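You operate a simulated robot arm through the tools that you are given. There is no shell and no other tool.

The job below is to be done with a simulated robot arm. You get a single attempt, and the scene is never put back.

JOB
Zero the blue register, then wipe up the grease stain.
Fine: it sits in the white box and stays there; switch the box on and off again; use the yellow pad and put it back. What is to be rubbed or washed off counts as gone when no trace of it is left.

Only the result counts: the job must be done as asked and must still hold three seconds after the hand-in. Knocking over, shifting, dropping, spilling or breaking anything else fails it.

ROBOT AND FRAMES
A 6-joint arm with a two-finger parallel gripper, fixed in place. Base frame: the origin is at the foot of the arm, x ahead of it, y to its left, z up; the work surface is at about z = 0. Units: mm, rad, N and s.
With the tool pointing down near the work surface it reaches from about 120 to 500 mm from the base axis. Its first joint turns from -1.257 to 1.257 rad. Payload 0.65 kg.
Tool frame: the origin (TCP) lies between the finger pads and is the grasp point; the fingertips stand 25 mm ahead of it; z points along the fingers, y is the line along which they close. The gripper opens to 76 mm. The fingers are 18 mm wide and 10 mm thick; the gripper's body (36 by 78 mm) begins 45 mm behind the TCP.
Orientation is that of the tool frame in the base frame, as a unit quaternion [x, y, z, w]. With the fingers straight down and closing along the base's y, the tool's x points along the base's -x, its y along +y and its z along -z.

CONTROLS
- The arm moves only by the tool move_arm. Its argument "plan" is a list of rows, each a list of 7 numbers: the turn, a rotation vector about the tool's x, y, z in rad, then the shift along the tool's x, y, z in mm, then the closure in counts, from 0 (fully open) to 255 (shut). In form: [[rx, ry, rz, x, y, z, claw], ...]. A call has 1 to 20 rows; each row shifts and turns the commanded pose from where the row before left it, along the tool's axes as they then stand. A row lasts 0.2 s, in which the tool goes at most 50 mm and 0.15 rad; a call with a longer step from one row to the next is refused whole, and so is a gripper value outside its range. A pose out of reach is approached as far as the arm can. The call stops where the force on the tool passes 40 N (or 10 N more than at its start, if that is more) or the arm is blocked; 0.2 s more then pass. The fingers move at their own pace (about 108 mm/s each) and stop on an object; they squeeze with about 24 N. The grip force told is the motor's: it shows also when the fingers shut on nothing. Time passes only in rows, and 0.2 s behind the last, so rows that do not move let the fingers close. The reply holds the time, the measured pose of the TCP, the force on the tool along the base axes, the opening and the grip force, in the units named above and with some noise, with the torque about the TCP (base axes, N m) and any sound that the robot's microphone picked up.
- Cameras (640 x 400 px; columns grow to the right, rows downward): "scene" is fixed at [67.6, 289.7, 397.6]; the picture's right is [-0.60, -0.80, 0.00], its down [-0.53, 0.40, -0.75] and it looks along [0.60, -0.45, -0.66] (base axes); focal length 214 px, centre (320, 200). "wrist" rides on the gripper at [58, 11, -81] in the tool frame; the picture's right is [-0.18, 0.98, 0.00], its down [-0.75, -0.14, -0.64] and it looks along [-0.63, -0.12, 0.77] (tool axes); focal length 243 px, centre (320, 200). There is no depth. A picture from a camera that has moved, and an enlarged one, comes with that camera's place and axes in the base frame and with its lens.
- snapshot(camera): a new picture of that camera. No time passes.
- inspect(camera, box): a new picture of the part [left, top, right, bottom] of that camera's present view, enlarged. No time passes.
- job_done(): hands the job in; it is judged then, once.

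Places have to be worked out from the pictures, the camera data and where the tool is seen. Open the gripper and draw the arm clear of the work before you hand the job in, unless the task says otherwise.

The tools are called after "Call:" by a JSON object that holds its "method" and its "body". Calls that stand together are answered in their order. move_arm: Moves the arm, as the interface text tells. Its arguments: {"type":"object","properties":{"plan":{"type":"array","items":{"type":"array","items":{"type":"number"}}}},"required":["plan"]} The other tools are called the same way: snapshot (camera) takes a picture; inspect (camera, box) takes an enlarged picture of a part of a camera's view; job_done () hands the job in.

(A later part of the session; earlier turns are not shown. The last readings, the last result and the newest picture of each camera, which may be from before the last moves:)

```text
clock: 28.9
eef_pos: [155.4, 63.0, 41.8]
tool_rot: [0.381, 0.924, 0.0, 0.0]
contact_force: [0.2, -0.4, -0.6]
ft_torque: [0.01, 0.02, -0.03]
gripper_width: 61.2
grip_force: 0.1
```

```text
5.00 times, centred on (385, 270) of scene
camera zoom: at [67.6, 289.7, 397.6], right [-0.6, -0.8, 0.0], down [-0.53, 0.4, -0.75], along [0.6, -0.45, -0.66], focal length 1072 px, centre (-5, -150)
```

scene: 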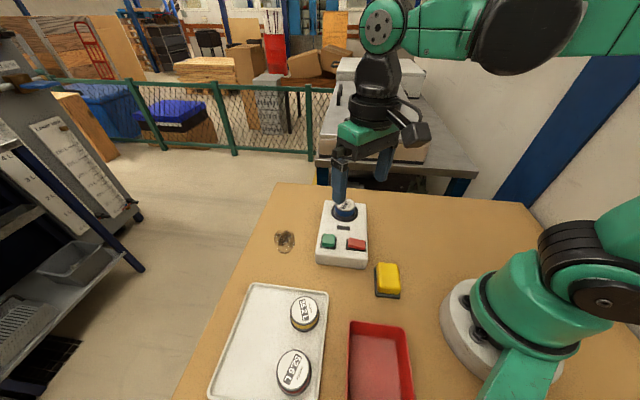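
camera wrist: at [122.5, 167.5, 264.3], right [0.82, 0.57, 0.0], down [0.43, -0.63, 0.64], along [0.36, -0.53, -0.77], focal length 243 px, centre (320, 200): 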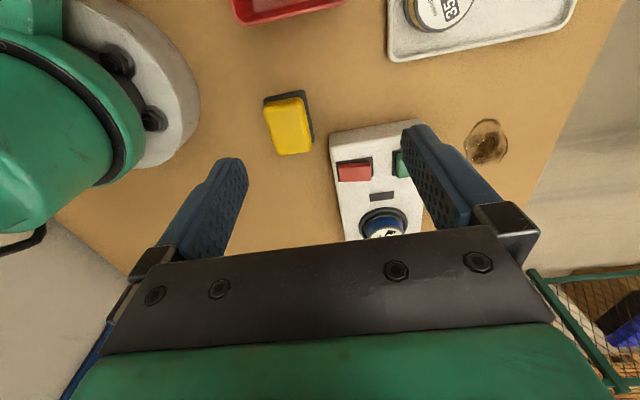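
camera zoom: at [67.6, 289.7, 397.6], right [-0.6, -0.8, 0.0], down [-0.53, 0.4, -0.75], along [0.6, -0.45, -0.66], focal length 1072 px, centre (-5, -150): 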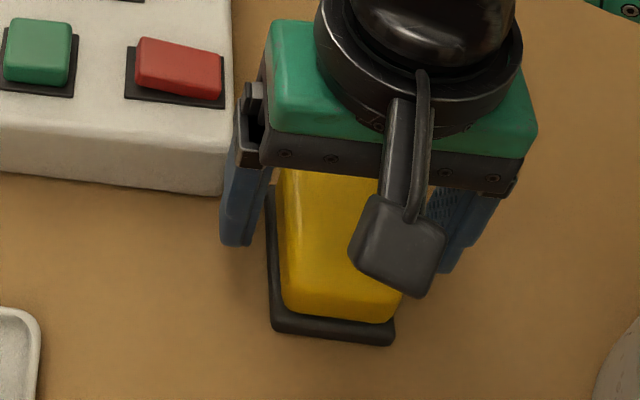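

The fingers straddle the pad evenly. I close and hold.

Call:
{"method": "move_arm", "body": {"plan": [[0, 0, 0, 0, 0, 0, 140], [0, 0, 0, 0, 0, 0, 255], [0, 0, 0, 0, 0, 0, 255], [0, 0, 0, 0, 0, 0, 255]]}}

Call:
{"method": "inspect", "body": {"camera": "wrist", "box": [200, 20, 440, 250]}}

Call:
{"method": "inspect", "body": {"camera": "scene", "box": [350, 230, 420, 310]}}

```text
clock: 29.9
eef_pos: [156.6, 64.0, 41.7]
tool_rot: [0.382, 0.924, 0.002, 0.0]
contact_force: [-0.5, 0.1, 0.5]
ft_torque: [-0.02, -0.03, -0.01]
gripper_width: 38.9
grip_force: 23.7
```

```text
1.74 times, centred on (320, 135) of wrist
camera zoom: at [122.8, 111.8, 122.3], right [0.82, 0.57, 0.0], down [0.43, -0.63, 0.64], along [0.36, -0.53, -0.77], focal length 422 px, centre (320, 313)
```

zoom: 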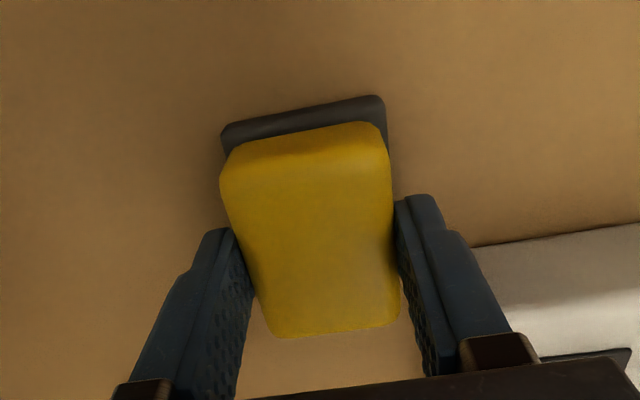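

```text
5.00 times, centred on (385, 270) of scene
camera zoom: at [67.6, 289.7, 397.6], right [-0.6, -0.8, 0.0], down [-0.53, 0.4, -0.75], along [0.6, -0.45, -0.66], focal length 1072 px, centre (-5, -150)
```

zoom: 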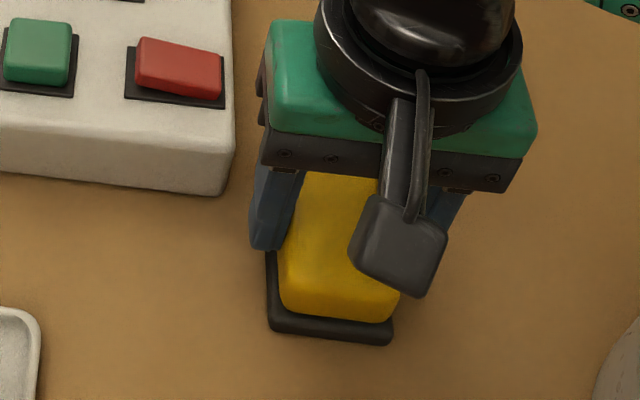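

Fingers stopped at 38.9 mm on the pad. I lift a little to see whether it holds and whether the dark base comes along.

Call:
{"method": "move_arm", "body": {"plan": [[0, 0, 0, 0, 0, -10, 255], [0, 0, 0, 0, 0, -20, 255], [0, 0, 0, 0, 0, -20, 255], [0, 0, 0, 0, 0, 0, 255]]}}

Call:
{"method": "snapshot", "body": {"camera": "wrist"}}

Call:
{"method": "inspect", "body": {"camera": "scene", "box": [340, 220, 430, 310]}}

```text
clock: 30.9
eef_pos: [155.1, 64.6, 92.9]
tool_rot: [0.382, 0.924, 0.001, -0.001]
contact_force: [-0.1, -0.1, 0.4]
ft_torque: [-0.02, -0.02, 0.02]
gripper_width: 0.2
grip_force: 23.6
```

```text
taken
camera wrist: at [121.1, 111.7, 173.1], right [0.82, 0.57, 0.0], down [0.43, -0.63, 0.64], along [0.36, -0.53, -0.77], focal length 243 px, centre (320, 200)
```

wrist: 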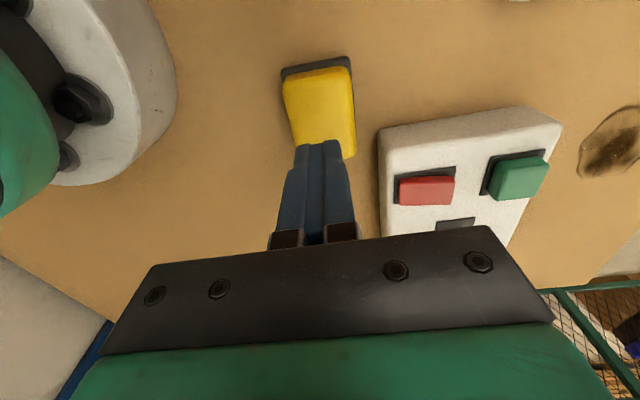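

```text
4.44 times, centred on (385, 265) of scene
camera zoom: at [67.6, 289.7, 397.6], right [-0.6, -0.8, 0.0], down [-0.53, 0.4, -0.75], along [0.6, -0.45, -0.66], focal length 953 px, centre (31, -89)
```

zoom: 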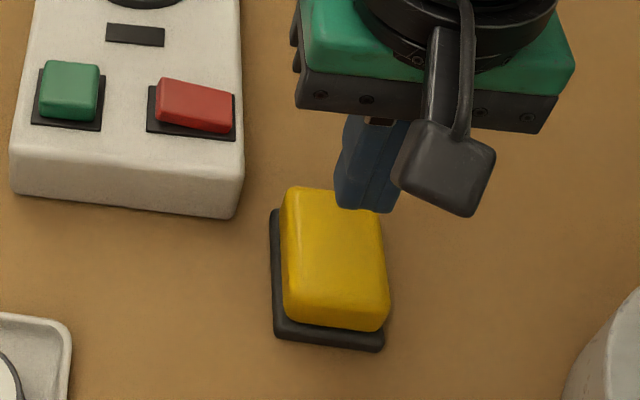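

The fingers slid off the pad's rounded top; it stayed in place. I need to reach lower here, so I'll test reach at the same radius in free space at about (168,-12), first upright and then tilted with the wrist outward.

Call:
{"method": "move_arm", "body": {"plan": [[0, 0, 0, -21.2, -15, -10, 255], [0, 0, 0, -21.2, -15, 0, 255], [0, 0, 0, -21.2, -15.2, 0, 255], [0, 0, 0, 0, 0, 0, 255]]}}

Call:
{"method": "snapshot", "body": {"camera": "scene"}}

Call:
{"method": "snapshot", "body": {"camera": "wrist"}}

```text
clock: 31.9
eef_pos: [167.5, -14.5, 103.0]
tool_rot: [0.382, 0.924, 0.002, 0.0]
contact_force: [0.2, -0.9, 0.6]
ft_torque: [-0.03, -0.02, 0.0]
gripper_width: 0.1
grip_force: 23.0
```

```text
taken
```

scene: 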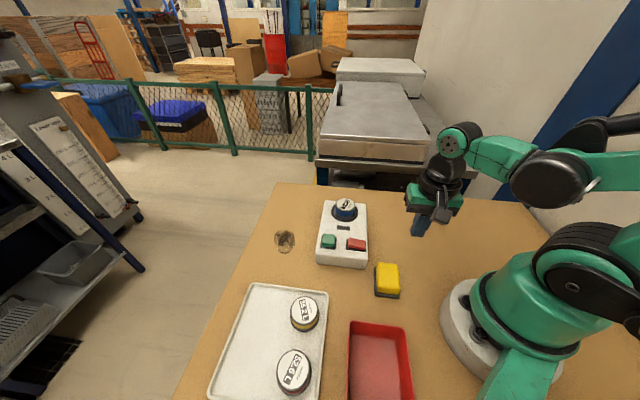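

```text
taken
camera wrist: at [134.5, 33.8, 183.0], right [0.82, 0.57, 0.0], down [0.43, -0.63, 0.64], along [0.36, -0.53, -0.77], focal length 243 px, centre (320, 200)
```

wrist: 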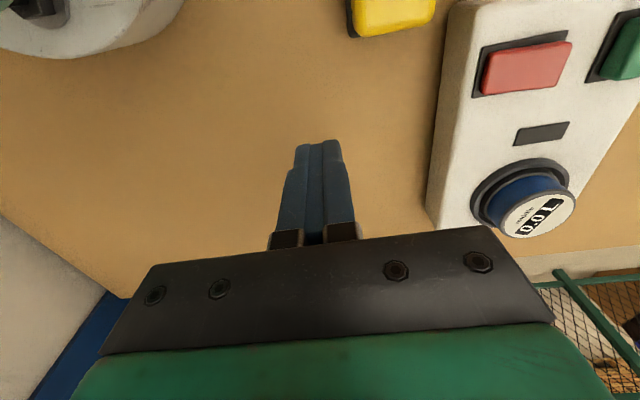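

The area here is clear. I lower upright to find the limit at this radius.

Call:
{"method": "move_arm", "body": {"plan": [[0, 0, 0, 0, 0, 40, 255], [0, 0, 0, 0, 0, 15, 255], [0, 0, 0, 0, 0, 3, 255], [0, 0, 0, 0, 0, 3, 255], [0, 0, 0, 0, 0, 3, 255], [0, 0, 0, 0, 0, 3, 255], [0, 0, 0, 0, 0, 0, 255]]}}

```text
clock: 33.5
eef_pos: [170.6, -13.8, 42.0]
tool_rot: [0.382, 0.924, 0.001, -0.001]
contact_force: [0.6, -0.2, -1.0]
ft_torque: [-0.02, 0.02, 0.0]
gripper_width: 0.4
grip_force: 23.6
out of reach, approached as far as the arm can: row 5
```

Same limit of about 42, independent of the hand's yaw. I tilt the wrist radially outward by 0.3 rad and test again.

Call:
{"method": "move_arm", "body": {"plan": [[0, 0, 0, 0, 0, -10, 255], [0.098, 0.113, 0, 0, 0, 0, 255], [0.098, 0.113, 0, 0, 0, 0, 255], [0, 0, 0, 0, 0, 8, 255], [0, 0, 0, 0, 0, 3, 255], [0, 0, 0, 0, 0, 3, 255], [0, 0, 0, 0, 0, 3, 255], [0, 0, 0, 0, 0, 0, 255]]}}

```text
clock: 35.3
eef_pos: [165.4, -13.2, 37.0]
tool_rot: [0.378, 0.914, -0.047, -0.142]
contact_force: [0.5, -0.4, 0.1]
ft_torque: [0.01, -0.01, 0.01]
gripper_width: 0.0
grip_force: 23.6
out of reach, approached as far as the arm can: row 6
```

Tilted outward it reaches z≈37 even at a smaller radius. I step down further to find the new limit.

Call:
{"method": "move_arm", "body": {"plan": [[0, 0, 0, 0, 0, 2, 255], [0, 0, 0, 0, 0, 2, 255], [0, 0, 0, 0, 0, 2, 255], [0, 0, 0, 0, 0, 0, 255]]}}

```text
clock: 36.3
eef_pos: [166.7, -12.7, 38.4]
tool_rot: [0.378, 0.914, -0.047, -0.142]
contact_force: [0.1, 0.6, -0.1]
ft_torque: [-0.04, -0.03, 0.0]
gripper_width: 0.3
grip_force: 23.0
out of reach, approached as far as the arm can: row 1, 3
```

The limit at 0.3 rad tilt is about z=37.5, so more tilt gives more depth. I test about 0.55 rad here before using it on the pad.

Call:
{"method": "move_arm", "body": {"plan": [[0, 0, 0, 0, 0, -12, 255], [0.082, 0.094, 0, 0, 0, 0, 255], [0.082, 0.094, 0, 0, 0, 0, 255], [0, 0, 0, 0, 0, 12, 255], [0, 0, 0, 0, 0, 3, 255], [0, 0, 0, 0, 0, 3, 255], [0, 0, 0, 0, 0, 3, 255], [0, 0, 0, 0, 0, 0, 255]]}}

```text
clock: 38.1
eef_pos: [164.8, -13.6, 37.6]
tool_rot: [0.371, 0.902, -0.07, -0.207]
contact_force: [0.6, -0.3, 1.0]
ft_torque: [0.03, 0.01, -0.02]
gripper_width: 0.1
grip_force: 23.5
out of reach, approached as far as the arm can: row 3, 6
```

Beyond about 0.3–0.4 rad it no longer helps. I straighten up and test how the limit changes with radius (r≈182).

Call:
{"method": "move_arm", "body": {"plan": [[0, 0, 0, 0, 0, -15, 255], [-0.096, -0.111, 0, 0, 0, 0, 255], [-0.096, -0.111, 0, 0, 0, 0, 255], [-0.096, -0.111, 0, 0, 0, 0, 255], [0, 0, 0, -8, 8, 0, 255], [0, 0, 0, 0, 0, 8, 255], [0, 0, 0, 0, 0, 3, 255], [0, 0, 0, 0, 0, 3, 255], [0, 0, 0, 0, 0, 3, 255], [0, 0, 0, 0, 0, 3, 255], [0, 0, 0, 0, 0, 3, 255], [0, 0, 0, 0, 0, 0, 255]]}}

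```text
clock: 40.7
eef_pos: [180.8, -14.3, 41.1]
tool_rot: [0.382, 0.924, 0.001, 0.0]
contact_force: [0.0, -0.9, -0.5]
ft_torque: [-0.01, -0.03, -0.03]
gripper_width: 0.0
grip_force: 23.9
out of reach, approached as far as the arm can: row 8, 9, 11
```

The limit barely changes with radius (41 at r=181), which is informative. I test further out, at about r=230.

Call:
{"method": "move_arm", "body": {"plan": [[0, 0, 0, 0, 0, -6, 255], [0, 0, 0, -17.5, 17.5, 0, 255], [0, 0, 0, -17.5, 17.5, 0, 255], [0, 0, 0, 0, 0, 6, 255], [0, 0, 0, 0, 0, 3, 255], [0, 0, 0, 0, 0, 3, 255], [0, 0, 0, 0, 0, 3, 255], [0, 0, 0, 0, 0, 0, 255]]}}

```text
clock: 42.5
eef_pos: [231.1, -13.0, 32.4]
tool_rot: [0.381, 0.924, 0.001, 0.0]
contact_force: [0.3, 0.4, 0.7]
ft_torque: [0.02, 0.03, 0.03]
gripper_width: 0.1
grip_force: 23.0
```

At r=231 it goes to z=32 with no trouble. I slide inward at this height to find where the limit begins.

Call:
{"method": "move_arm", "body": {"plan": [[0, 0, 0, 4.24, -4.24, 0, 255], [0, 0, 0, 4.24, -4.24, 0, 255], [0, 0, 0, 3.54, -3.54, 0, 255], [0, 0, 0, 3.54, -3.54, 0, 255], [0, 0, 0, 3.54, -3.54, 0, 255], [0, 0, 0, 3.54, -3.54, 0, 255], [0, 0, 0, 3.54, -3.54, 0, 255], [0, 0, 0, 3.54, -3.54, 0, 255], [0, 0, 0, 0, 0, 0, 255]]}}

```text
clock: 44.5
eef_pos: [190.6, -14.6, 38.1]
tool_rot: [0.383, 0.924, 0.0, 0.0]
contact_force: [-0.2, 0.1, -0.4]
ft_torque: [0.01, -0.01, 0.01]
gripper_width: 0.1
grip_force: 23.2
out of reach, approached as far as the arm can: row 6
```

Mapping done: the unreachable zone sits around r≈165, so an outward tilt plus a slightly outward grasp point should get me low enough. I'll grasp the pad lengthwise (about 55–61 mm, opening 76) so the tilt is about the closing line: rise, turn −90° and open.

Call:
{"method": "move_arm", "body": {"plan": [[0, 0, 0, 0, 0, -30, 255], [0, 0, 0, 0, 0, -40, 255], [0, 0, 0, 0, 0, -30, 255], [0, 0, -0.1428, 0, 0, 0, 255], [0, 0, -0.1428, 0, 0, 0, 255], [0, 0, -0.1428, 0, 0, 0, 255], [0, 0, -0.1428, 0, 0, 0, 255], [0, 0, -0.1428, 0, 0, 0, 255], [0, 0, -0.1428, 0, 0, 0, 255], [0, 0, -0.1428, 0, 0, 0, 255], [0, 0, -0.1428, 0, 0, 0, 255], [0, 0, -0.1428, 0, 0, 0, 255], [0, 0, -0.1428, 0, 0, 0, 255], [0, 0, -0.1428, 0, 0, 0, 0], [0, 0, 0, 0, 0, 0, 0]]}}

Call:
{"method": "snapshot", "body": {"camera": "scene"}}

Call:
{"method": "inspect", "body": {"camera": "scene", "box": [360, 245, 420, 310]}}

```text
clock: 47.7
eef_pos: [190.2, -12.8, 134.7]
tool_rot: [-0.384, 0.923, -0.001, 0.0]
contact_force: [-0.9, -0.4, -0.3]
ft_torque: [0.02, 0.0, -0.01]
gripper_width: 75.9
grip_force: 0.1
```

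```text
taken
```

scene: 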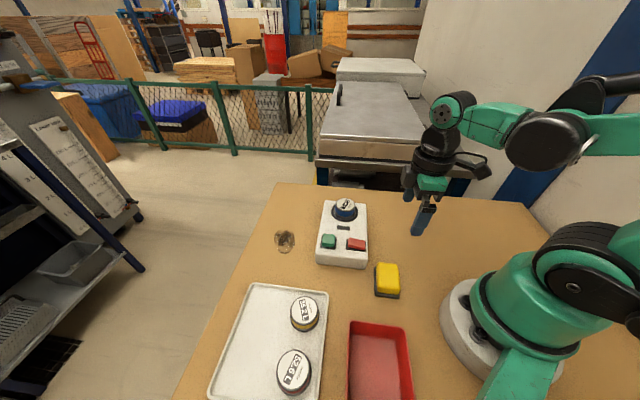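

```text
6.15 times, centred on (390, 278) of scene
camera zoom: at [67.6, 289.7, 397.6], right [-0.6, -0.8, 0.0], down [-0.53, 0.4, -0.75], along [0.6, -0.45, -0.66], focal length 1320 px, centre (-111, -277)
```

zoom: 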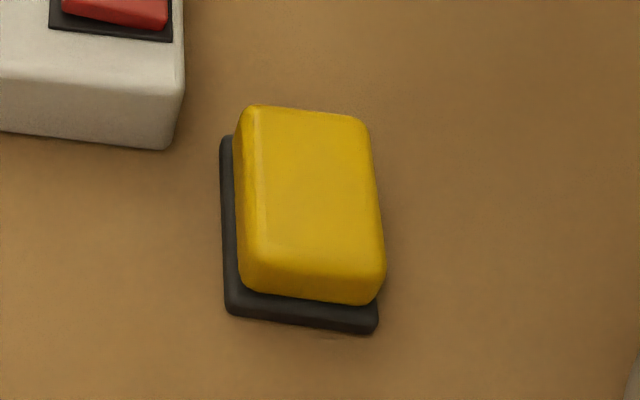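

The pad moved only about 1 mm. I move above it, tilt 0.38 rad with the wrist outward, and come down to a hover.

Call:
{"method": "move_arm", "body": {"plan": [[0, 0, 0, -19.2, 39.2, 0, 0], [0, 0, 0, -19.3, 39.3, 0, 0], [0, 0.127, 0, 0, 0, 0, 0], [0, 0.127, 0, 0, 0, 0, 0], [0, 0.126, 0, 0, 0, 0, 0], [0, 0, 0, -9.3, 0, 23.2, 0], [0, 0, 0, -9.3, 0, 23.2, 0], [0, 0, 0, 0, 0, 0, 0]]}}

Call:
{"method": "snapshot", "body": {"camera": "wrist"}}

Call:
{"method": "inspect", "body": {"camera": "scene", "box": [330, 210, 430, 310]}}

```text
clock: 49.5
eef_pos: [162.8, 69.4, 86.2]
tool_rot: [-0.376, 0.907, -0.073, -0.175]
contact_force: [0.6, -0.6, -0.6]
ft_torque: [0.04, 0.03, 0.04]
gripper_width: 76.4
grip_force: 0.1
```

```text
taken
camera wrist: at [136.6, 59.2, 181.2], right [-0.58, 0.81, -0.07], down [0.76, 0.56, 0.32], along [0.3, 0.13, -0.95], focal length 243 px, centre (320, 200)
```

wrist: 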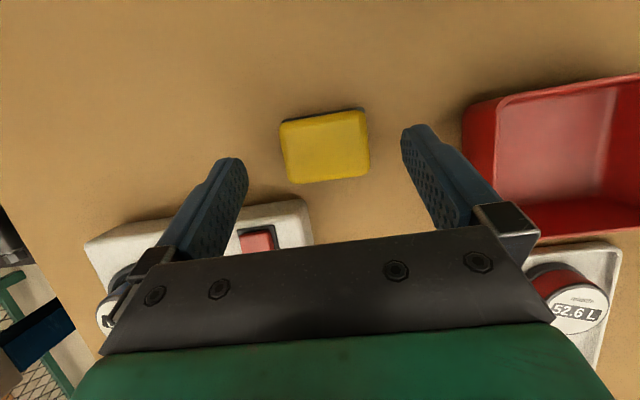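

```text
4.00 times, centred on (380, 260) of scene
camera zoom: at [67.6, 289.7, 397.6], right [-0.6, -0.8, 0.0], down [-0.53, 0.4, -0.75], along [0.6, -0.45, -0.66], focal length 858 px, centre (80, -40)
```

zoom: 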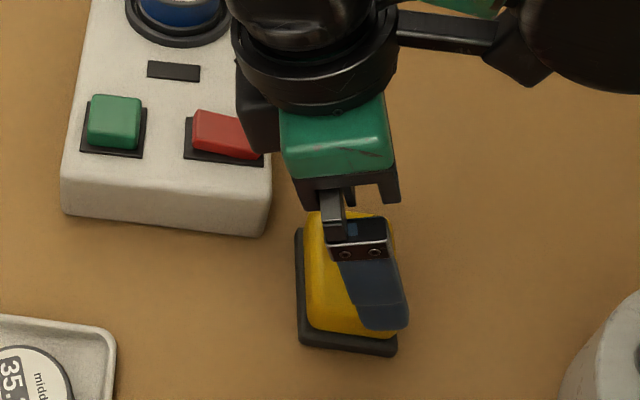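

The pad centre reads about (156,64); the fingers straddle its ends evenly with the right offset. I descend vertically to TCP z≈31.

Call:
{"method": "move_arm", "body": {"plan": [[0, 0, 0, -7.4, 0, 18.6, 0], [0, 0, 0, -5.6, 0, 13.9, 0], [0, 0, 0, -3.7, 0, 9.3, 0], [0, 0, 0, -1.9, 0, 4.6, 0], [0, 0, 0, -1.9, 0, 4.6, 0], [0, 0, 0, 0, 0, 0, 0]]}}

Call:
{"method": "snapshot", "body": {"camera": "wrist"}}

Call:
{"method": "inspect", "body": {"camera": "scene", "box": [330, 210, 430, 310]}}

```text
clock: 50.9
eef_pos: [163.1, 69.5, 33.5]
tool_rot: [-0.376, 0.907, -0.071, -0.174]
contact_force: [0.5, 0.1, -0.7]
ft_torque: [-0.01, 0.0, -0.01]
gripper_width: 76.0
grip_force: 0.0
out of reach, approached as far as the arm can: row 5
```

```text
taken
camera wrist: at [137.9, 59.9, 129.9], right [-0.58, 0.81, -0.07], down [0.76, 0.56, 0.32], along [0.3, 0.13, -0.95], focal length 243 px, centre (320, 200)
```

wrist: 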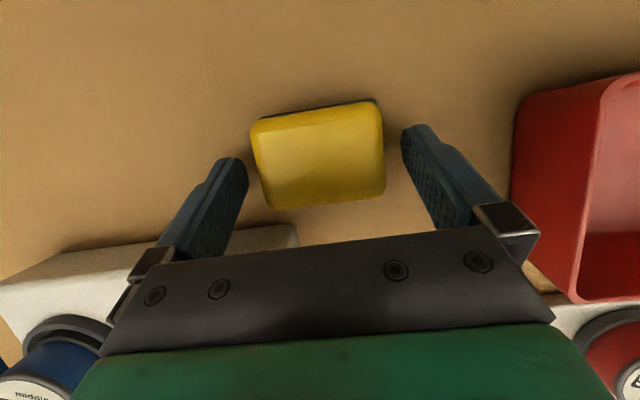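

```text
4.00 times, centred on (380, 260) of scene
camera zoom: at [67.6, 289.7, 397.6], right [-0.6, -0.8, 0.0], down [-0.53, 0.4, -0.75], along [0.6, -0.45, -0.66], focal length 858 px, centre (80, -40)
```

zoom: 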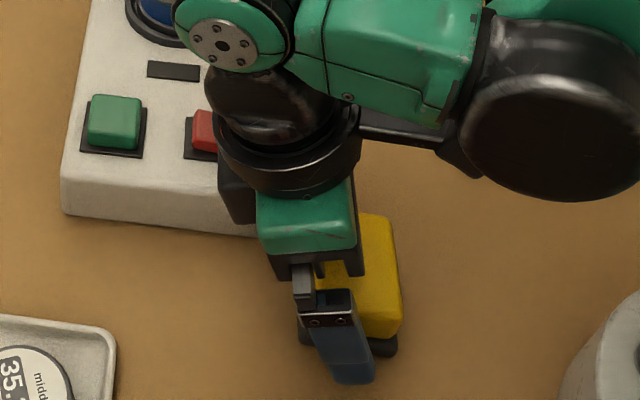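

It stopped near z≈34, fingertip corners about 8 mm above the table. I nudge a little more outward and down, which the limit should allow.

Call:
{"method": "move_arm", "body": {"plan": [[0, 0, 0, -2.8, 0, -1.1, 0], [0, 0, 0, -0.9, 0, 2.3, 0], [0, 0, 0, -1.9, 0, -0.7, 0], [0, 0, 0, -0.7, 0, 1.9, 0], [0, 0, 0, 0, 0, 0, 0]]}}

Call:
{"method": "snapshot", "body": {"camera": "wrist"}}

```text
clock: 52.1
eef_pos: [166.5, 74.6, 31.5]
tool_rot: [-0.377, 0.907, -0.073, -0.174]
contact_force: [0.3, -0.4, -0.3]
ft_torque: [0.04, -0.01, -0.01]
gripper_width: 75.9
grip_force: 0.1
```

```text
taken
camera wrist: at [142.0, 63.7, 127.2], right [-0.58, 0.81, -0.07], down [0.76, 0.56, 0.32], along [0.3, 0.13, -0.95], focal length 243 px, centre (320, 200)
```

wrist: 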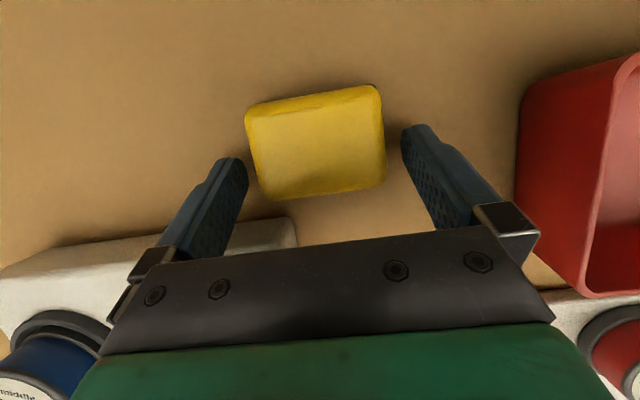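

It went down fine, to about z=32. I try 3 mm more straight down.

Call:
{"method": "move_arm", "body": {"plan": [[0, 0, 0, -0.7, 0, 1.9, 0], [0, 0, 0, -0.5, 0, 1.2, 0], [0, 0, 0, 0, 0, 0, 0]]}}

Call:
{"method": "inspect", "body": {"camera": "wrist", "box": [200, 50, 460, 230]}}

```text
clock: 52.9
eef_pos: [168.4, 74.7, 31.0]
tool_rot: [-0.377, 0.907, -0.073, -0.174]
contact_force: [1.1, -0.3, -0.3]
ft_torque: [-0.01, -0.05, -0.01]
gripper_width: 75.9
grip_force: 0.1
out of reach, approached as far as the arm can: row 1
```

```text
2.22 times, centred on (330, 140) of wrist
camera zoom: at [143.4, 64.4, 126.3], right [-0.58, 0.81, -0.07], down [0.76, 0.56, 0.32], along [0.3, 0.13, -0.95], focal length 539 px, centre (298, 333)
```

zoom: 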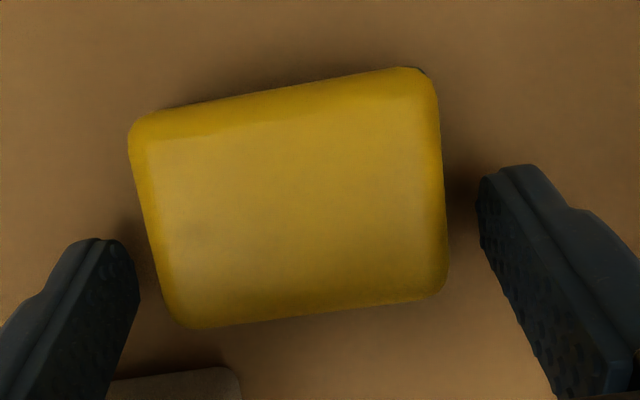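

Tip height is now about 8 mm, giving a good overlap on the pad's straight sides. I close.

Call:
{"method": "move_arm", "body": {"plan": [[0, 0, 0, 0, 0, 0, 60], [0, 0, 0, 0, 0, 0, 120], [0, 0, 0, 0, 0, 0, 255], [0, 0, 0, 0, 0, 0, 255]]}}

Call:
{"method": "inspect", "body": {"camera": "wrist", "box": [200, 50, 460, 230]}}

Call:
{"method": "inspect", "body": {"camera": "scene", "box": [330, 210, 430, 310]}}

```text
clock: 53.9
eef_pos: [168.1, 76.0, 31.3]
tool_rot: [-0.376, 0.907, -0.073, -0.175]
contact_force: [0.4, 0.0, 1.1]
ft_torque: [0.0, 0.02, 0.01]
gripper_width: 57.0
grip_force: 23.9
```

```text
2.22 times, centred on (330, 140) of wrist
camera zoom: at [143.4, 64.4, 126.4], right [-0.58, 0.81, -0.07], down [0.76, 0.56, 0.32], along [0.3, 0.13, -0.95], focal length 539 px, centre (298, 333)
```

zoom: 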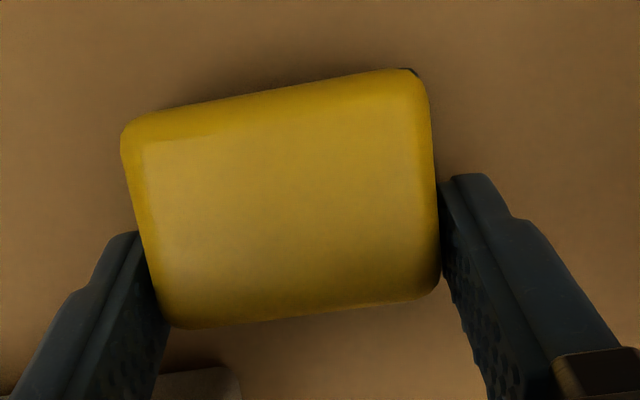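

```text
4.00 times, centred on (380, 260) of scene
camera zoom: at [67.6, 289.7, 397.6], right [-0.6, -0.8, 0.0], down [-0.53, 0.4, -0.75], along [0.6, -0.45, -0.66], focal length 858 px, centre (80, -40)
```

zoom: 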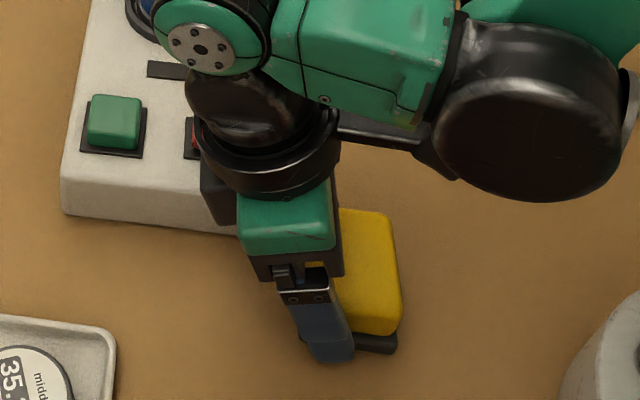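

The grip holds at 57 mm, about the pad's length. I lift 12 mm vertically and check.

Call:
{"method": "move_arm", "body": {"plan": [[0, 0, 0, 1.5, 0, -3.7, 255], [0, 0, 0, 3, 0, -7.4, 255], [0, 0, 0, 0, 0, 0, 255]]}}

Call:
{"method": "inspect", "body": {"camera": "wrist", "box": [200, 50, 460, 230]}}

Call:
{"method": "inspect", "body": {"camera": "scene", "box": [330, 210, 430, 310]}}

```text
clock: 54.7
eef_pos: [169.7, 74.8, 39.1]
tool_rot: [-0.377, 0.907, -0.071, -0.173]
contact_force: [0.0, -0.6, -0.8]
ft_torque: [0.03, -0.03, 0.04]
gripper_width: 56.8
grip_force: 24.1
```

```text
2.22 times, centred on (330, 140) of wrist
camera zoom: at [142.8, 63.7, 136.7], right [-0.58, 0.81, -0.07], down [0.76, 0.56, 0.32], along [0.3, 0.13, -0.95], focal length 539 px, centre (298, 333)
```

zoom: 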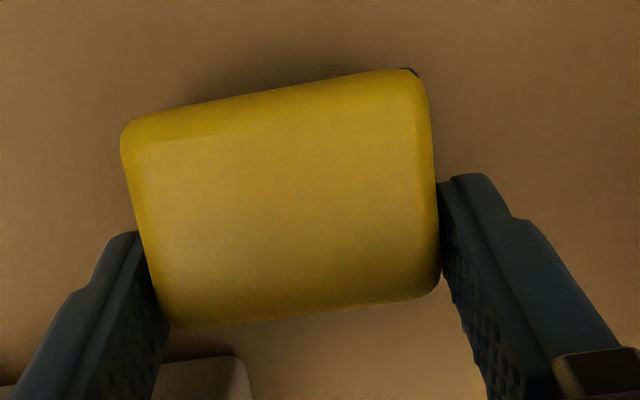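

```text
4.00 times, centred on (380, 260) of scene
camera zoom: at [67.6, 289.7, 397.6], right [-0.6, -0.8, 0.0], down [-0.53, 0.4, -0.75], along [0.6, -0.45, -0.66], focal length 858 px, centre (80, -40)
```

zoom: 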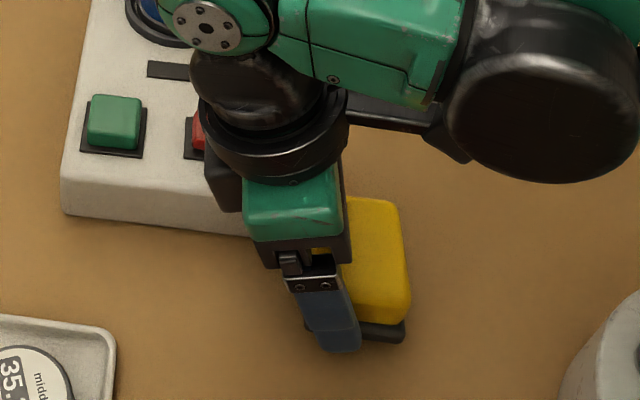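

The pad (with its dark base) is securely held and came up with the hand. I raise it to about 100 mm and carry it over toward the stain at about (362,167).

Call:
{"method": "move_arm", "body": {"plan": [[0, 0, 0, 16.7, 0, -41.8, 255], [0, 0, 0, 16.7, 0, -41.8, 255], [0, 0, 0, -33.9, -11.9, -13.55, 255], [0, 0, 0, -33.9, -11.9, -13.55, 255], [0, 0, 0, -33.9, -11.9, -13.55, 255], [0, 0, 0, -33.9, -11.9, -13.55, 255], [0, 0, 0, -33.9, -11.9, -13.55, 255], [0, 0, 0, -33.9, -11.9, -13.55, 255], [0, 0, 0, 0, 0, 0, 255]]}}

Call:
{"method": "snapshot", "body": {"camera": "wrist"}}

Call:
{"method": "snapshot", "body": {"camera": "scene"}}

```text
clock: 56.7
eef_pos: [376.2, 179.6, 131.8]
tool_rot: [-0.377, 0.907, -0.073, -0.174]
contact_force: [0.6, 0.3, -0.5]
ft_torque: [0.02, 0.01, 0.02]
gripper_width: 56.9
grip_force: 23.8
```

```text
taken
camera wrist: at [350.6, 168.8, 227.8], right [-0.58, 0.81, -0.07], down [0.76, 0.56, 0.32], along [0.3, 0.13, -0.95], focal length 243 px, centre (320, 200)
```

wrist: 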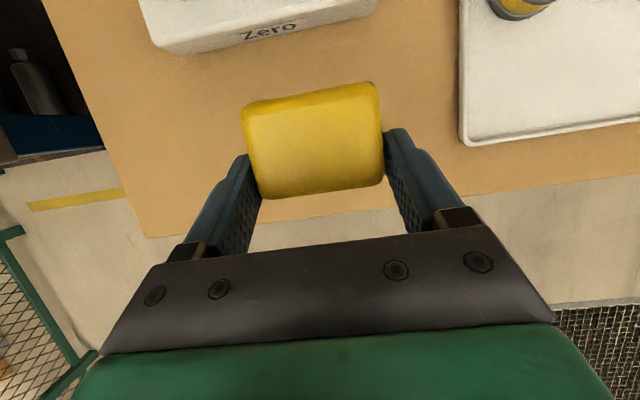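

```text
taken
```

scene: 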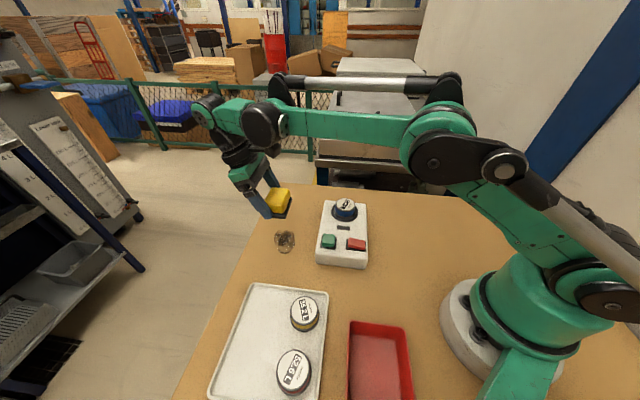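

The pad is centred over the stain with about 101 mm to go; the table edge is safely beyond. I lower to just above the table, then gently into contact.

Call:
{"method": "move_arm", "body": {"plan": [[0, 0, 0, -14.8, 0, 37.2, 255], [0, 0, 0, -14.8, 0, 37.2, 255], [0, 0, 0, -5.6, 0, 13.9, 255], [0, 0, 0, -1.1, 0, 2.8, 255], [0, 0, 0, 0, 0, 0, 255]]}}

Call:
{"method": "snapshot", "body": {"camera": "wrist"}}

Call:
{"method": "inspect", "body": {"camera": "scene", "box": [230, 180, 340, 280]}}

```text
clock: 57.9
eef_pos: [375.4, 178.0, 32.7]
tool_rot: [-0.376, 0.907, -0.071, -0.174]
contact_force: [0.1, -0.2, -1.0]
ft_torque: [0.02, -0.02, 0.02]
gripper_width: 56.9
grip_force: 24.2
```

```text
taken
camera wrist: at [348.9, 168.2, 129.0], right [-0.58, 0.81, -0.07], down [0.76, 0.56, 0.32], along [0.3, 0.13, -0.95], focal length 243 px, centre (320, 200)
```

wrist: 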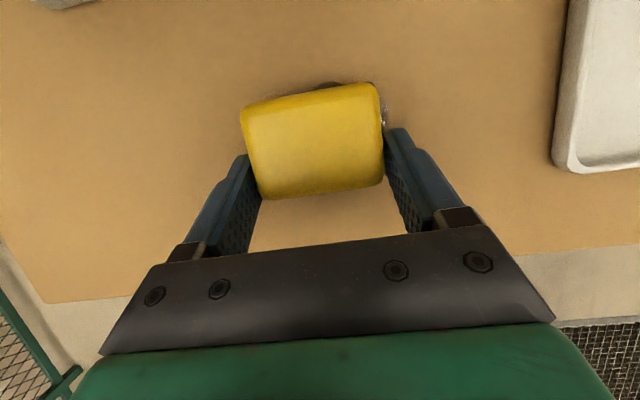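

```text
4.00 times, centred on (285, 230) of scene
camera zoom: at [67.6, 289.7, 397.6], right [-0.6, -0.8, 0.0], down [-0.53, 0.4, -0.75], along [0.6, -0.45, -0.66], focal length 858 px, centre (460, 80)
```

zoom: 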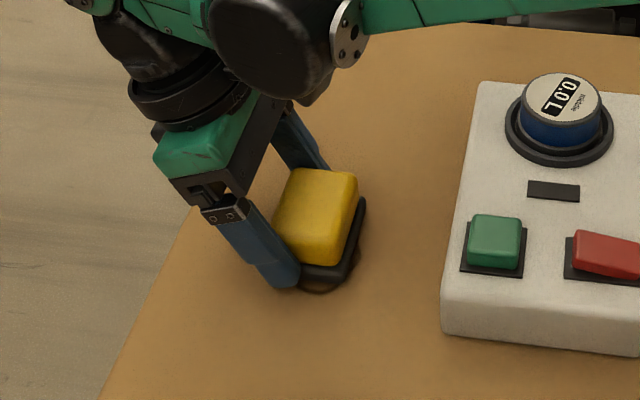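

The pad is about 2–3 mm above the table over the stain. I lower in 1 mm steps until I feel contact.

Call:
{"method": "move_arm", "body": {"plan": [[0, 0, 0, -0.4, 0, 0.9, 255], [0, 0, 0, -0.4, 0, 0.9, 255], [0, 0, 0, -0.4, 0, 0.9, 255], [0, 0, 0, 0, 0, 0, 255]]}}

```text
clock: 58.9
eef_pos: [375.1, 179.4, 30.1]
tool_rot: [-0.377, 0.907, -0.073, -0.174]
contact_force: [0.0, 0.2, -0.3]
ft_torque: [0.01, -0.01, 0.04]
gripper_width: 57.0
grip_force: 24.1
```

No contact force yet; I continue with small steps.

Call:
{"method": "move_arm", "body": {"plan": [[0, 0, 0, -0.4, 0, 0.9, 255], [0, 0, 0, -0.2, 0, 0.5, 255], [0, 0, 0, 0, 0, 0, 255]]}}

```text
clock: 59.7
eef_pos: [374.1, 179.2, 30.0]
tool_rot: [-0.377, 0.907, -0.073, -0.174]
contact_force: [-1.9, -1.6, 18.2]
ft_torque: [-0.11, 0.14, -0.06]
gripper_width: 57.2
grip_force: 24.0
```

Contact at 18 N. I ease off half a millimetre and run a rubbing loop around the stain.

Call:
{"method": "move_arm", "body": {"plan": [[0, 0, 0, 0.15, 0, -0.4, 255], [0, 0, 0, 11.14, 0, 4.45, 255], [0, 0, 0, 11.14, 0, 4.45, 255], [0, 0, 0, 0, 12, 0, 255], [0, 0, 0, 0, 12, 0, 255], [0, 0, 0, -11.14, 0, -4.45, 255], [0, 0, 0, -11.14, 0, -4.45, 255], [0, 0, 0, -11.14, 0, -4.45, 255], [0, 0, 0, -11.14, 0, -4.45, 255], [0, 0, 0, 0, -12, 0, 255], [0, 0, 0, 0, -12, 0, 255], [0, 0, 0, 0, -12, 0, 255], [0, 0, 0, 0, -12, 0, 255], [0, 0, 0, 11.14, 0, 4.45, 255], [0, 0, 0, 11.14, 0, 4.45, 255], [0, 0, 0, 11.14, 0, 4.45, 255], [0, 0, 0, 11.14, 0, 4.45, 255], [0, 0, 0, 0, 12, 0, 255], [0, 0, 0, 0, 12, 0, 255]]}}

Call:
{"method": "snapshot", "body": {"camera": "wrist"}}

Call:
{"method": "inspect", "body": {"camera": "scene", "box": [230, 180, 340, 280]}}

```text
clock: 63.7
eef_pos: [349.5, 159.7, 30.3]
tool_rot: [-0.377, 0.907, -0.073, -0.173]
contact_force: [0.0, 0.6, -1.0]
ft_torque: [0.0, -0.01, 0.02]
gripper_width: 56.7
grip_force: 23.9
out of reach, approached as far as the arm can: row 12, 13
```

```text
taken
camera wrist: at [324.4, 149.4, 127.1], right [-0.58, 0.81, -0.07], down [0.76, 0.56, 0.32], along [0.3, 0.13, -0.95], focal length 243 px, centre (320, 200)
```

wrist: 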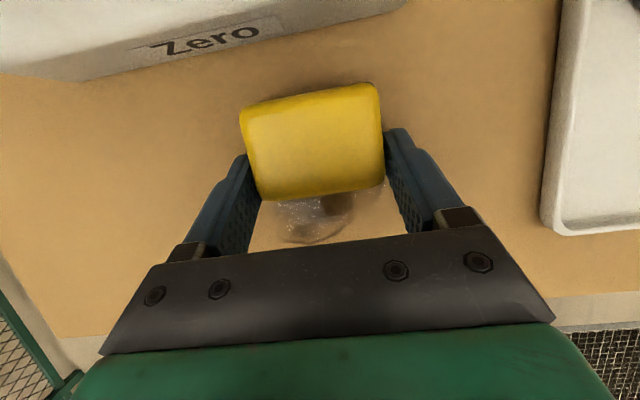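

```text
4.00 times, centred on (285, 230) of scene
camera zoom: at [67.6, 289.7, 397.6], right [-0.6, -0.8, 0.0], down [-0.53, 0.4, -0.75], along [0.6, -0.45, -0.66], focal length 858 px, centre (460, 80)
```

zoom: 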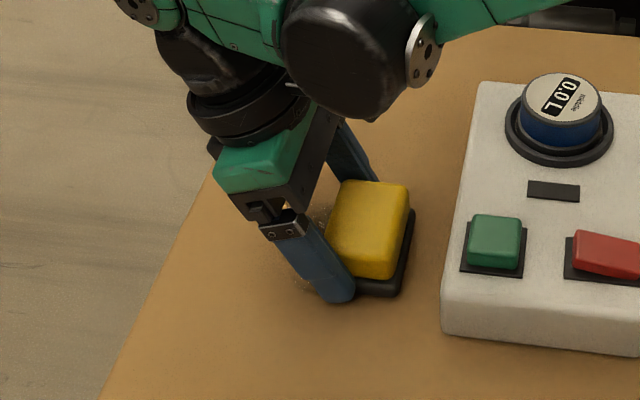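

Part of the stain is gone; the pad has lost contact slightly since the far corner was out of reach. I press down again in small steps to regain contact.

Call:
{"method": "move_arm", "body": {"plan": [[0, 0, 0, -0.3, 0, 0.7, 255], [0, 0, 0, -0.2, 0, 0.5, 255], [0, 0, 0, 0, 0, 0, 255]]}}

```text
clock: 64.5
eef_pos: [350.0, 158.3, 29.8]
tool_rot: [-0.377, 0.907, -0.073, -0.174]
contact_force: [-0.2, -0.5, -0.3]
ft_torque: [0.01, 0.01, 0.0]
gripper_width: 57.0
grip_force: 23.9
```

Still no contact; a little further down.

Call:
{"method": "move_arm", "body": {"plan": [[0, 0, 0, -0.2, 0, 0.5, 255], [0, 0, 0, 0, 0, 0, 255]]}}

Call:
{"method": "move_arm", "body": {"plan": [[0, 0, 0, -0.15, 0, 0.4, 255], [0, 0, 0, 0, 0, 0, 255]]}}

```text
clock: 65.1
eef_pos: [349.2, 159.8, 29.4]
tool_rot: [-0.376, 0.907, -0.072, -0.173]
contact_force: [-0.1, 0.3, 0.7]
ft_torque: [-0.02, -0.03, -0.02]
gripper_width: 57.1
grip_force: 24.2
```

```text
clock: 65.7
eef_pos: [349.3, 157.1, 29.9]
tool_rot: [-0.376, 0.907, -0.072, -0.174]
contact_force: [-0.3, 1.4, 4.9]
ft_torque: [0.05, -0.07, 0.04]
gripper_width: 57.2
grip_force: 24.3
```

Contact at 5 N; I add a touch more pressure and rub back and forth across the remaining patch.

Call:
{"method": "move_arm", "body": {"plan": [[0, 0, 0, -0.1, 0, 0.3, 255], [0, 0, 0, -10.22, 0, -4.08, 255], [0, 0, 0, -10.22, 0, -4.08, 255], [0, 0, 0, -10.22, 0, -4.08, 255], [0, 0, 0, -10.22, 0, -4.08, 255], [0, 0, 0, 0, 10, 0, 255], [0, 0, 0, 10.22, 0, 4.08, 255], [0, 0, 0, 10.22, 0, 4.08, 255], [0, 0, 0, 10.22, 0, 4.08, 255], [0, 0, 0, 10.22, 0, 4.08, 255], [0, 0, 0, 0, -10, 0, 255], [0, 0, 0, 0, -10, 0, 255], [0, 0, 0, -10.22, 0, -4.08, 255], [0, 0, 0, -10.22, 0, -4.08, 255], [0, 0, 0, -10.22, 0, -4.08, 255], [0, 0, 0, -10.22, 0, -4.08, 255]]}}

Call:
{"method": "snapshot", "body": {"camera": "wrist"}}

Call:
{"method": "inspect", "body": {"camera": "scene", "box": [230, 180, 340, 280]}}

```text
clock: 69.1
eef_pos: [387.5, 181.7, 28.0]
tool_rot: [-0.376, 0.907, -0.073, -0.174]
contact_force: [-3.2, -4.1, 17.0]
ft_torque: [-0.19, 0.19, 0.06]
gripper_width: 56.9
grip_force: 23.9
```

```text
taken
camera wrist: at [362.0, 172.3, 124.5], right [-0.58, 0.81, -0.07], down [0.76, 0.57, 0.32], along [0.3, 0.13, -0.95], focal length 243 px, centre (320, 200)
```

wrist: 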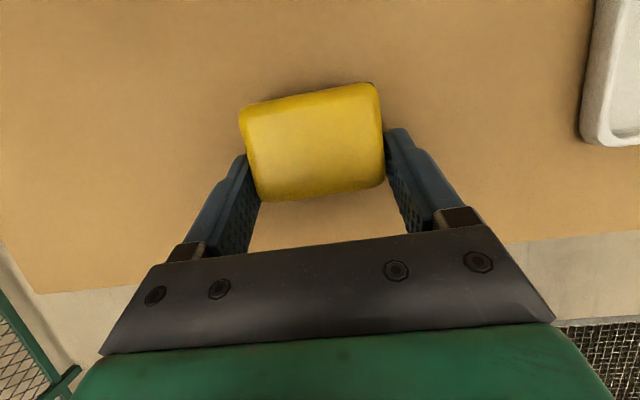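

```text
4.00 times, centred on (285, 230) of scene
camera zoom: at [67.6, 289.7, 397.6], right [-0.6, -0.8, 0.0], down [-0.53, 0.4, -0.75], along [0.6, -0.45, -0.66], focal length 858 px, centre (460, 80)
```

zoom: 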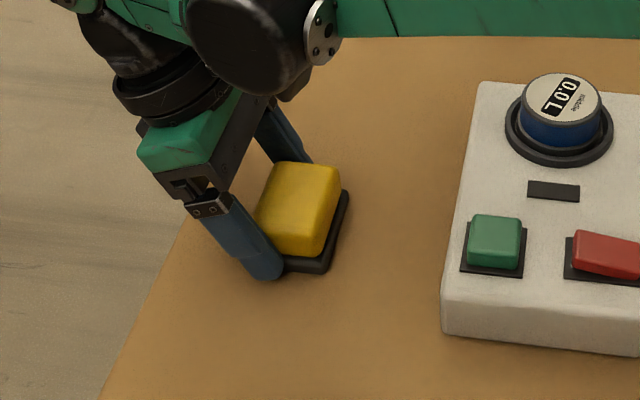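

Little is visible beside the pad now, at 17 N contact. I do two more strokes and then lift clear to look.

Call:
{"method": "move_arm", "body": {"plan": [[0, 0, 0, 0, -8, 0, 255], [0, 0, 0, 10.22, 0, 4.08, 255], [0, 0, 0, 10.22, 0, 4.08, 255], [0, 0, 0, 10.22, 0, 4.08, 255], [0, 0, 0, 10.22, 0, 4.08, 255], [0, 0, 0, 0, 10, 0, 255], [0, 0, 0, 0, 10, 0, 255], [0, 0, 0, -10.22, 0, -4.08, 255], [0, 0, 0, -10.22, 0, -4.08, 255], [0, 0, 0, 10.22, 0, 4.08, 255], [0, 0, 0, 10.22, 0, 4.08, 255], [0, 0, 0, 7.4, 0, -18.6, 255], [0, 0, 0, 14.8, 0, -37.1, 255], [0, 0, 0, 37, 0, 14.8, 255], [0, 0, 0, 0, 0, 0, 255]]}}

Call:
{"method": "snapshot", "body": {"camera": "wrist"}}

Call:
{"method": "inspect", "body": {"camera": "scene", "box": [230, 180, 340, 280]}}

```text
clock: 72.3
eef_pos: [321.0, 132.6, 91.5]
tool_rot: [-0.377, 0.907, -0.073, -0.175]
contact_force: [-0.1, -0.2, -1.8]
ft_torque: [-0.02, 0.0, 0.0]
gripper_width: 57.0
grip_force: 23.8
```

```text
taken
camera wrist: at [295.2, 122.0, 187.6], right [-0.58, 0.81, -0.07], down [0.76, 0.56, 0.32], along [0.3, 0.13, -0.95], focal length 243 px, centre (320, 200)
```

wrist: 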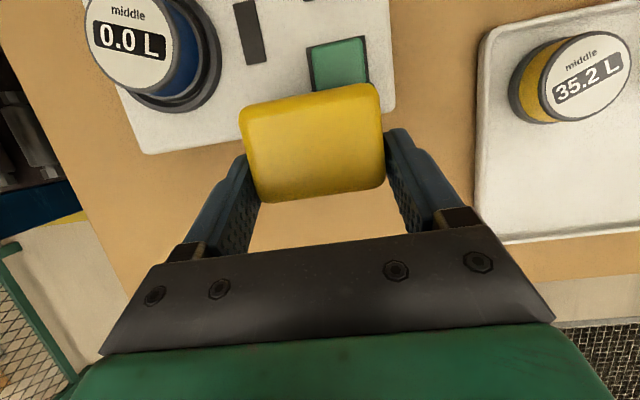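

```text
4.00 times, centred on (285, 230) of scene
camera zoom: at [67.6, 289.7, 397.6], right [-0.6, -0.8, 0.0], down [-0.53, 0.4, -0.75], along [0.6, -0.45, -0.66], focal length 858 px, centre (460, 80)
```

zoom: 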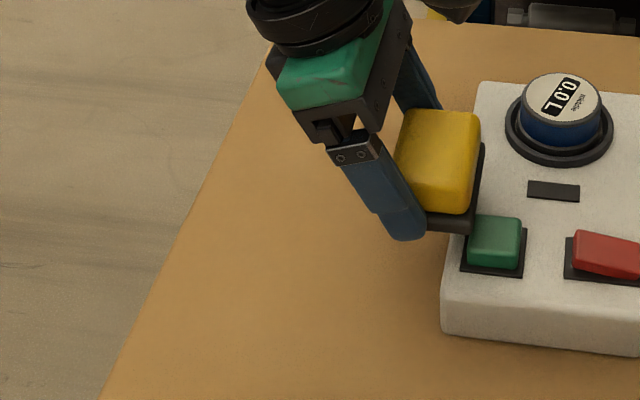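

From the scene camera the stain appears gone. I zoom strongly on the spot to check for traces.

Call:
{"method": "inspect", "body": {"camera": "scene", "box": [262, 215, 312, 265]}}

Call:
{"method": "inspect", "body": {"camera": "wrist", "box": [240, 180, 400, 260]}}

```text
8.00 times, centred on (287, 240) of scene
camera zoom: at [67.6, 289.7, 397.6], right [-0.6, -0.8, 0.0], down [-0.53, 0.4, -0.75], along [0.6, -0.45, -0.66], focal length 1716 px, centre (584, -120)
```

zoom: 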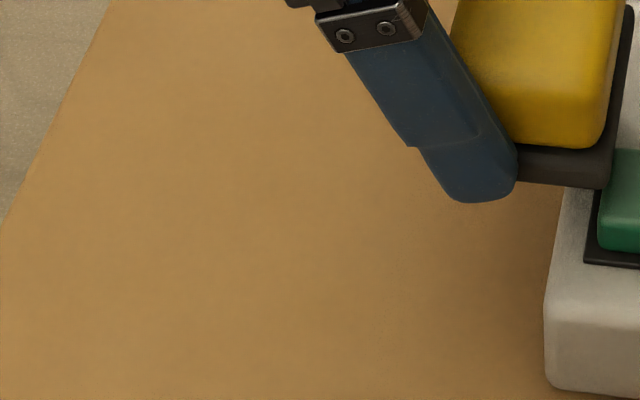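

```text
4.00 times, centred on (320, 220) of wrist
camera zoom: at [295.2, 122.0, 187.6], right [-0.58, 0.81, -0.07], down [0.76, 0.56, 0.32], along [0.3, 0.13, -0.95], focal length 970 px, centre (320, 120)
```

zoom: 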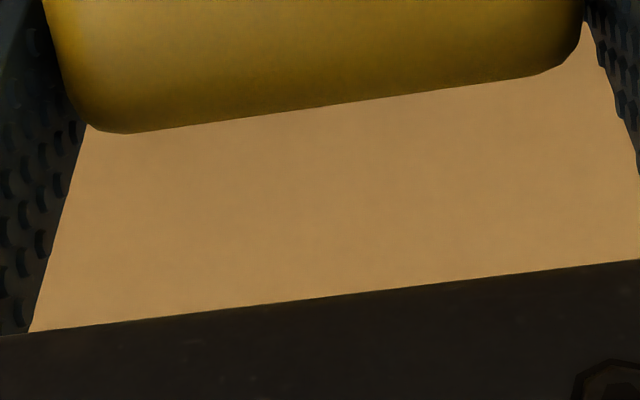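

The spot is clean with no trace left. I raise the pad and carry it back above its original place.

Call:
{"method": "move_arm", "body": {"plan": [[0, 0, 0, 14.8, 0, -37.1, 255], [0, 0, 0, 27.5, 13.54, 10.98, 255], [0, 0, 0, 27.5, 13.54, 10.98, 255], [0, 0, 0, 27.5, 13.54, 10.98, 255], [0, 0, 0, 27.5, 13.54, 10.98, 255], [0, 0, 0, 27.5, 13.54, 10.98, 255], [0, 0, 0, -14.8, 0, 37.1, 255], [0, 0, 0, -11.1, 0, 27.9, 255], [0, 0, 0, 0, 0, 0, 255]]}}

Call:
{"method": "snapshot", "body": {"camera": "wrist"}}

Call:
{"method": "inspect", "body": {"camera": "scene", "box": [360, 245, 420, 310]}}

```text
clock: 74.3
eef_pos: [165.4, 74.9, 58.5]
tool_rot: [-0.376, 0.908, -0.072, -0.172]
contact_force: [0.5, 0.2, -0.4]
ft_torque: [-0.02, 0.01, -0.01]
gripper_width: 56.9
grip_force: 24.2
```

```text
taken
camera wrist: at [140.1, 63.9, 155.0], right [-0.58, 0.81, -0.07], down [0.76, 0.56, 0.32], along [0.3, 0.13, -0.95], focal length 243 px, centre (320, 200)
```

wrist: 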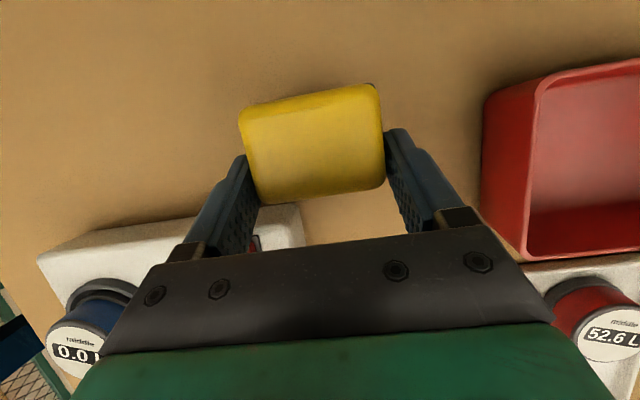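

```text
6.15 times, centred on (390, 278) of scene
camera zoom: at [67.6, 289.7, 397.6], right [-0.6, -0.8, 0.0], down [-0.53, 0.4, -0.75], along [0.6, -0.45, -0.66], focal length 1320 px, centre (-111, -277)
```

zoom: 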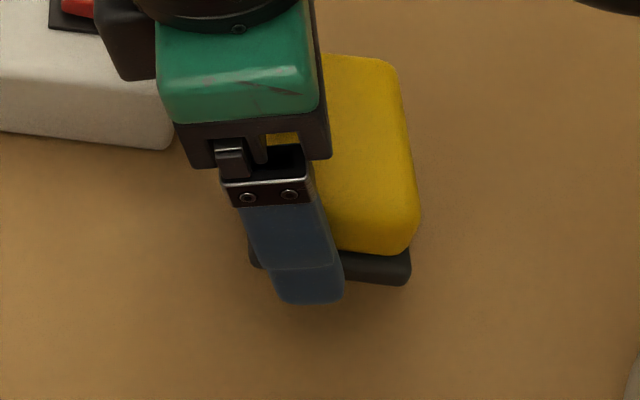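

The pad is about 29 mm above its place; I correct by about 3 mm and lower to a few millimetres above the table.

Call:
{"method": "move_arm", "body": {"plan": [[0, 0, 0, -2.5, -0.85, -1.0, 255], [0, 0, 0, -5.6, 0, 13.9, 255], [0, 0, 0, -3.0, 0, 7.4, 255], [0, 0, 0, -0.7, 0, 1.9, 255], [0, 0, 0, 0, 0, 0, 255]]}}

Call:
{"method": "snapshot", "body": {"camera": "wrist"}}

Call:
{"method": "inspect", "body": {"camera": "scene", "box": [360, 245, 420, 310]}}

```text
clock: 75.5
eef_pos: [169.3, 76.8, 33.3]
tool_rot: [-0.378, 0.907, -0.072, -0.173]
contact_force: [-0.6, -1.0, -0.4]
ft_torque: [-0.01, -0.02, 0.02]
gripper_width: 57.3
grip_force: 23.7
```

```text
taken
camera wrist: at [144.3, 66.3, 129.1], right [-0.58, 0.81, -0.07], down [0.76, 0.56, 0.32], along [0.3, 0.13, -0.95], focal length 243 px, centre (320, 200)
```

wrist: 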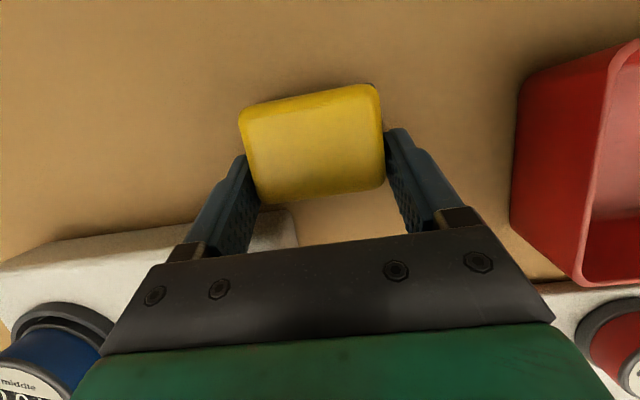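

```text
6.15 times, centred on (390, 278) of scene
camera zoom: at [67.6, 289.7, 397.6], right [-0.6, -0.8, 0.0], down [-0.53, 0.4, -0.75], along [0.6, -0.45, -0.66], focal length 1320 px, centre (-111, -277)
```

zoom: 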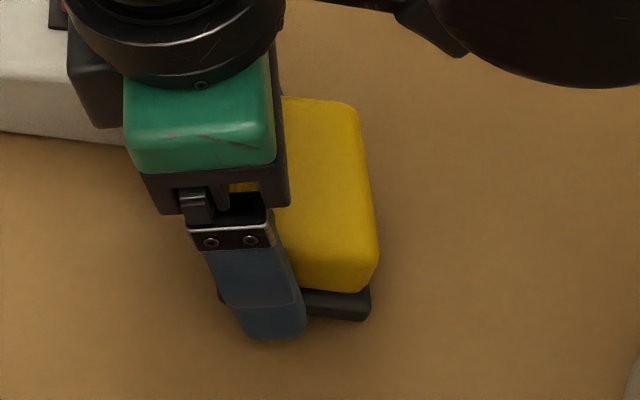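

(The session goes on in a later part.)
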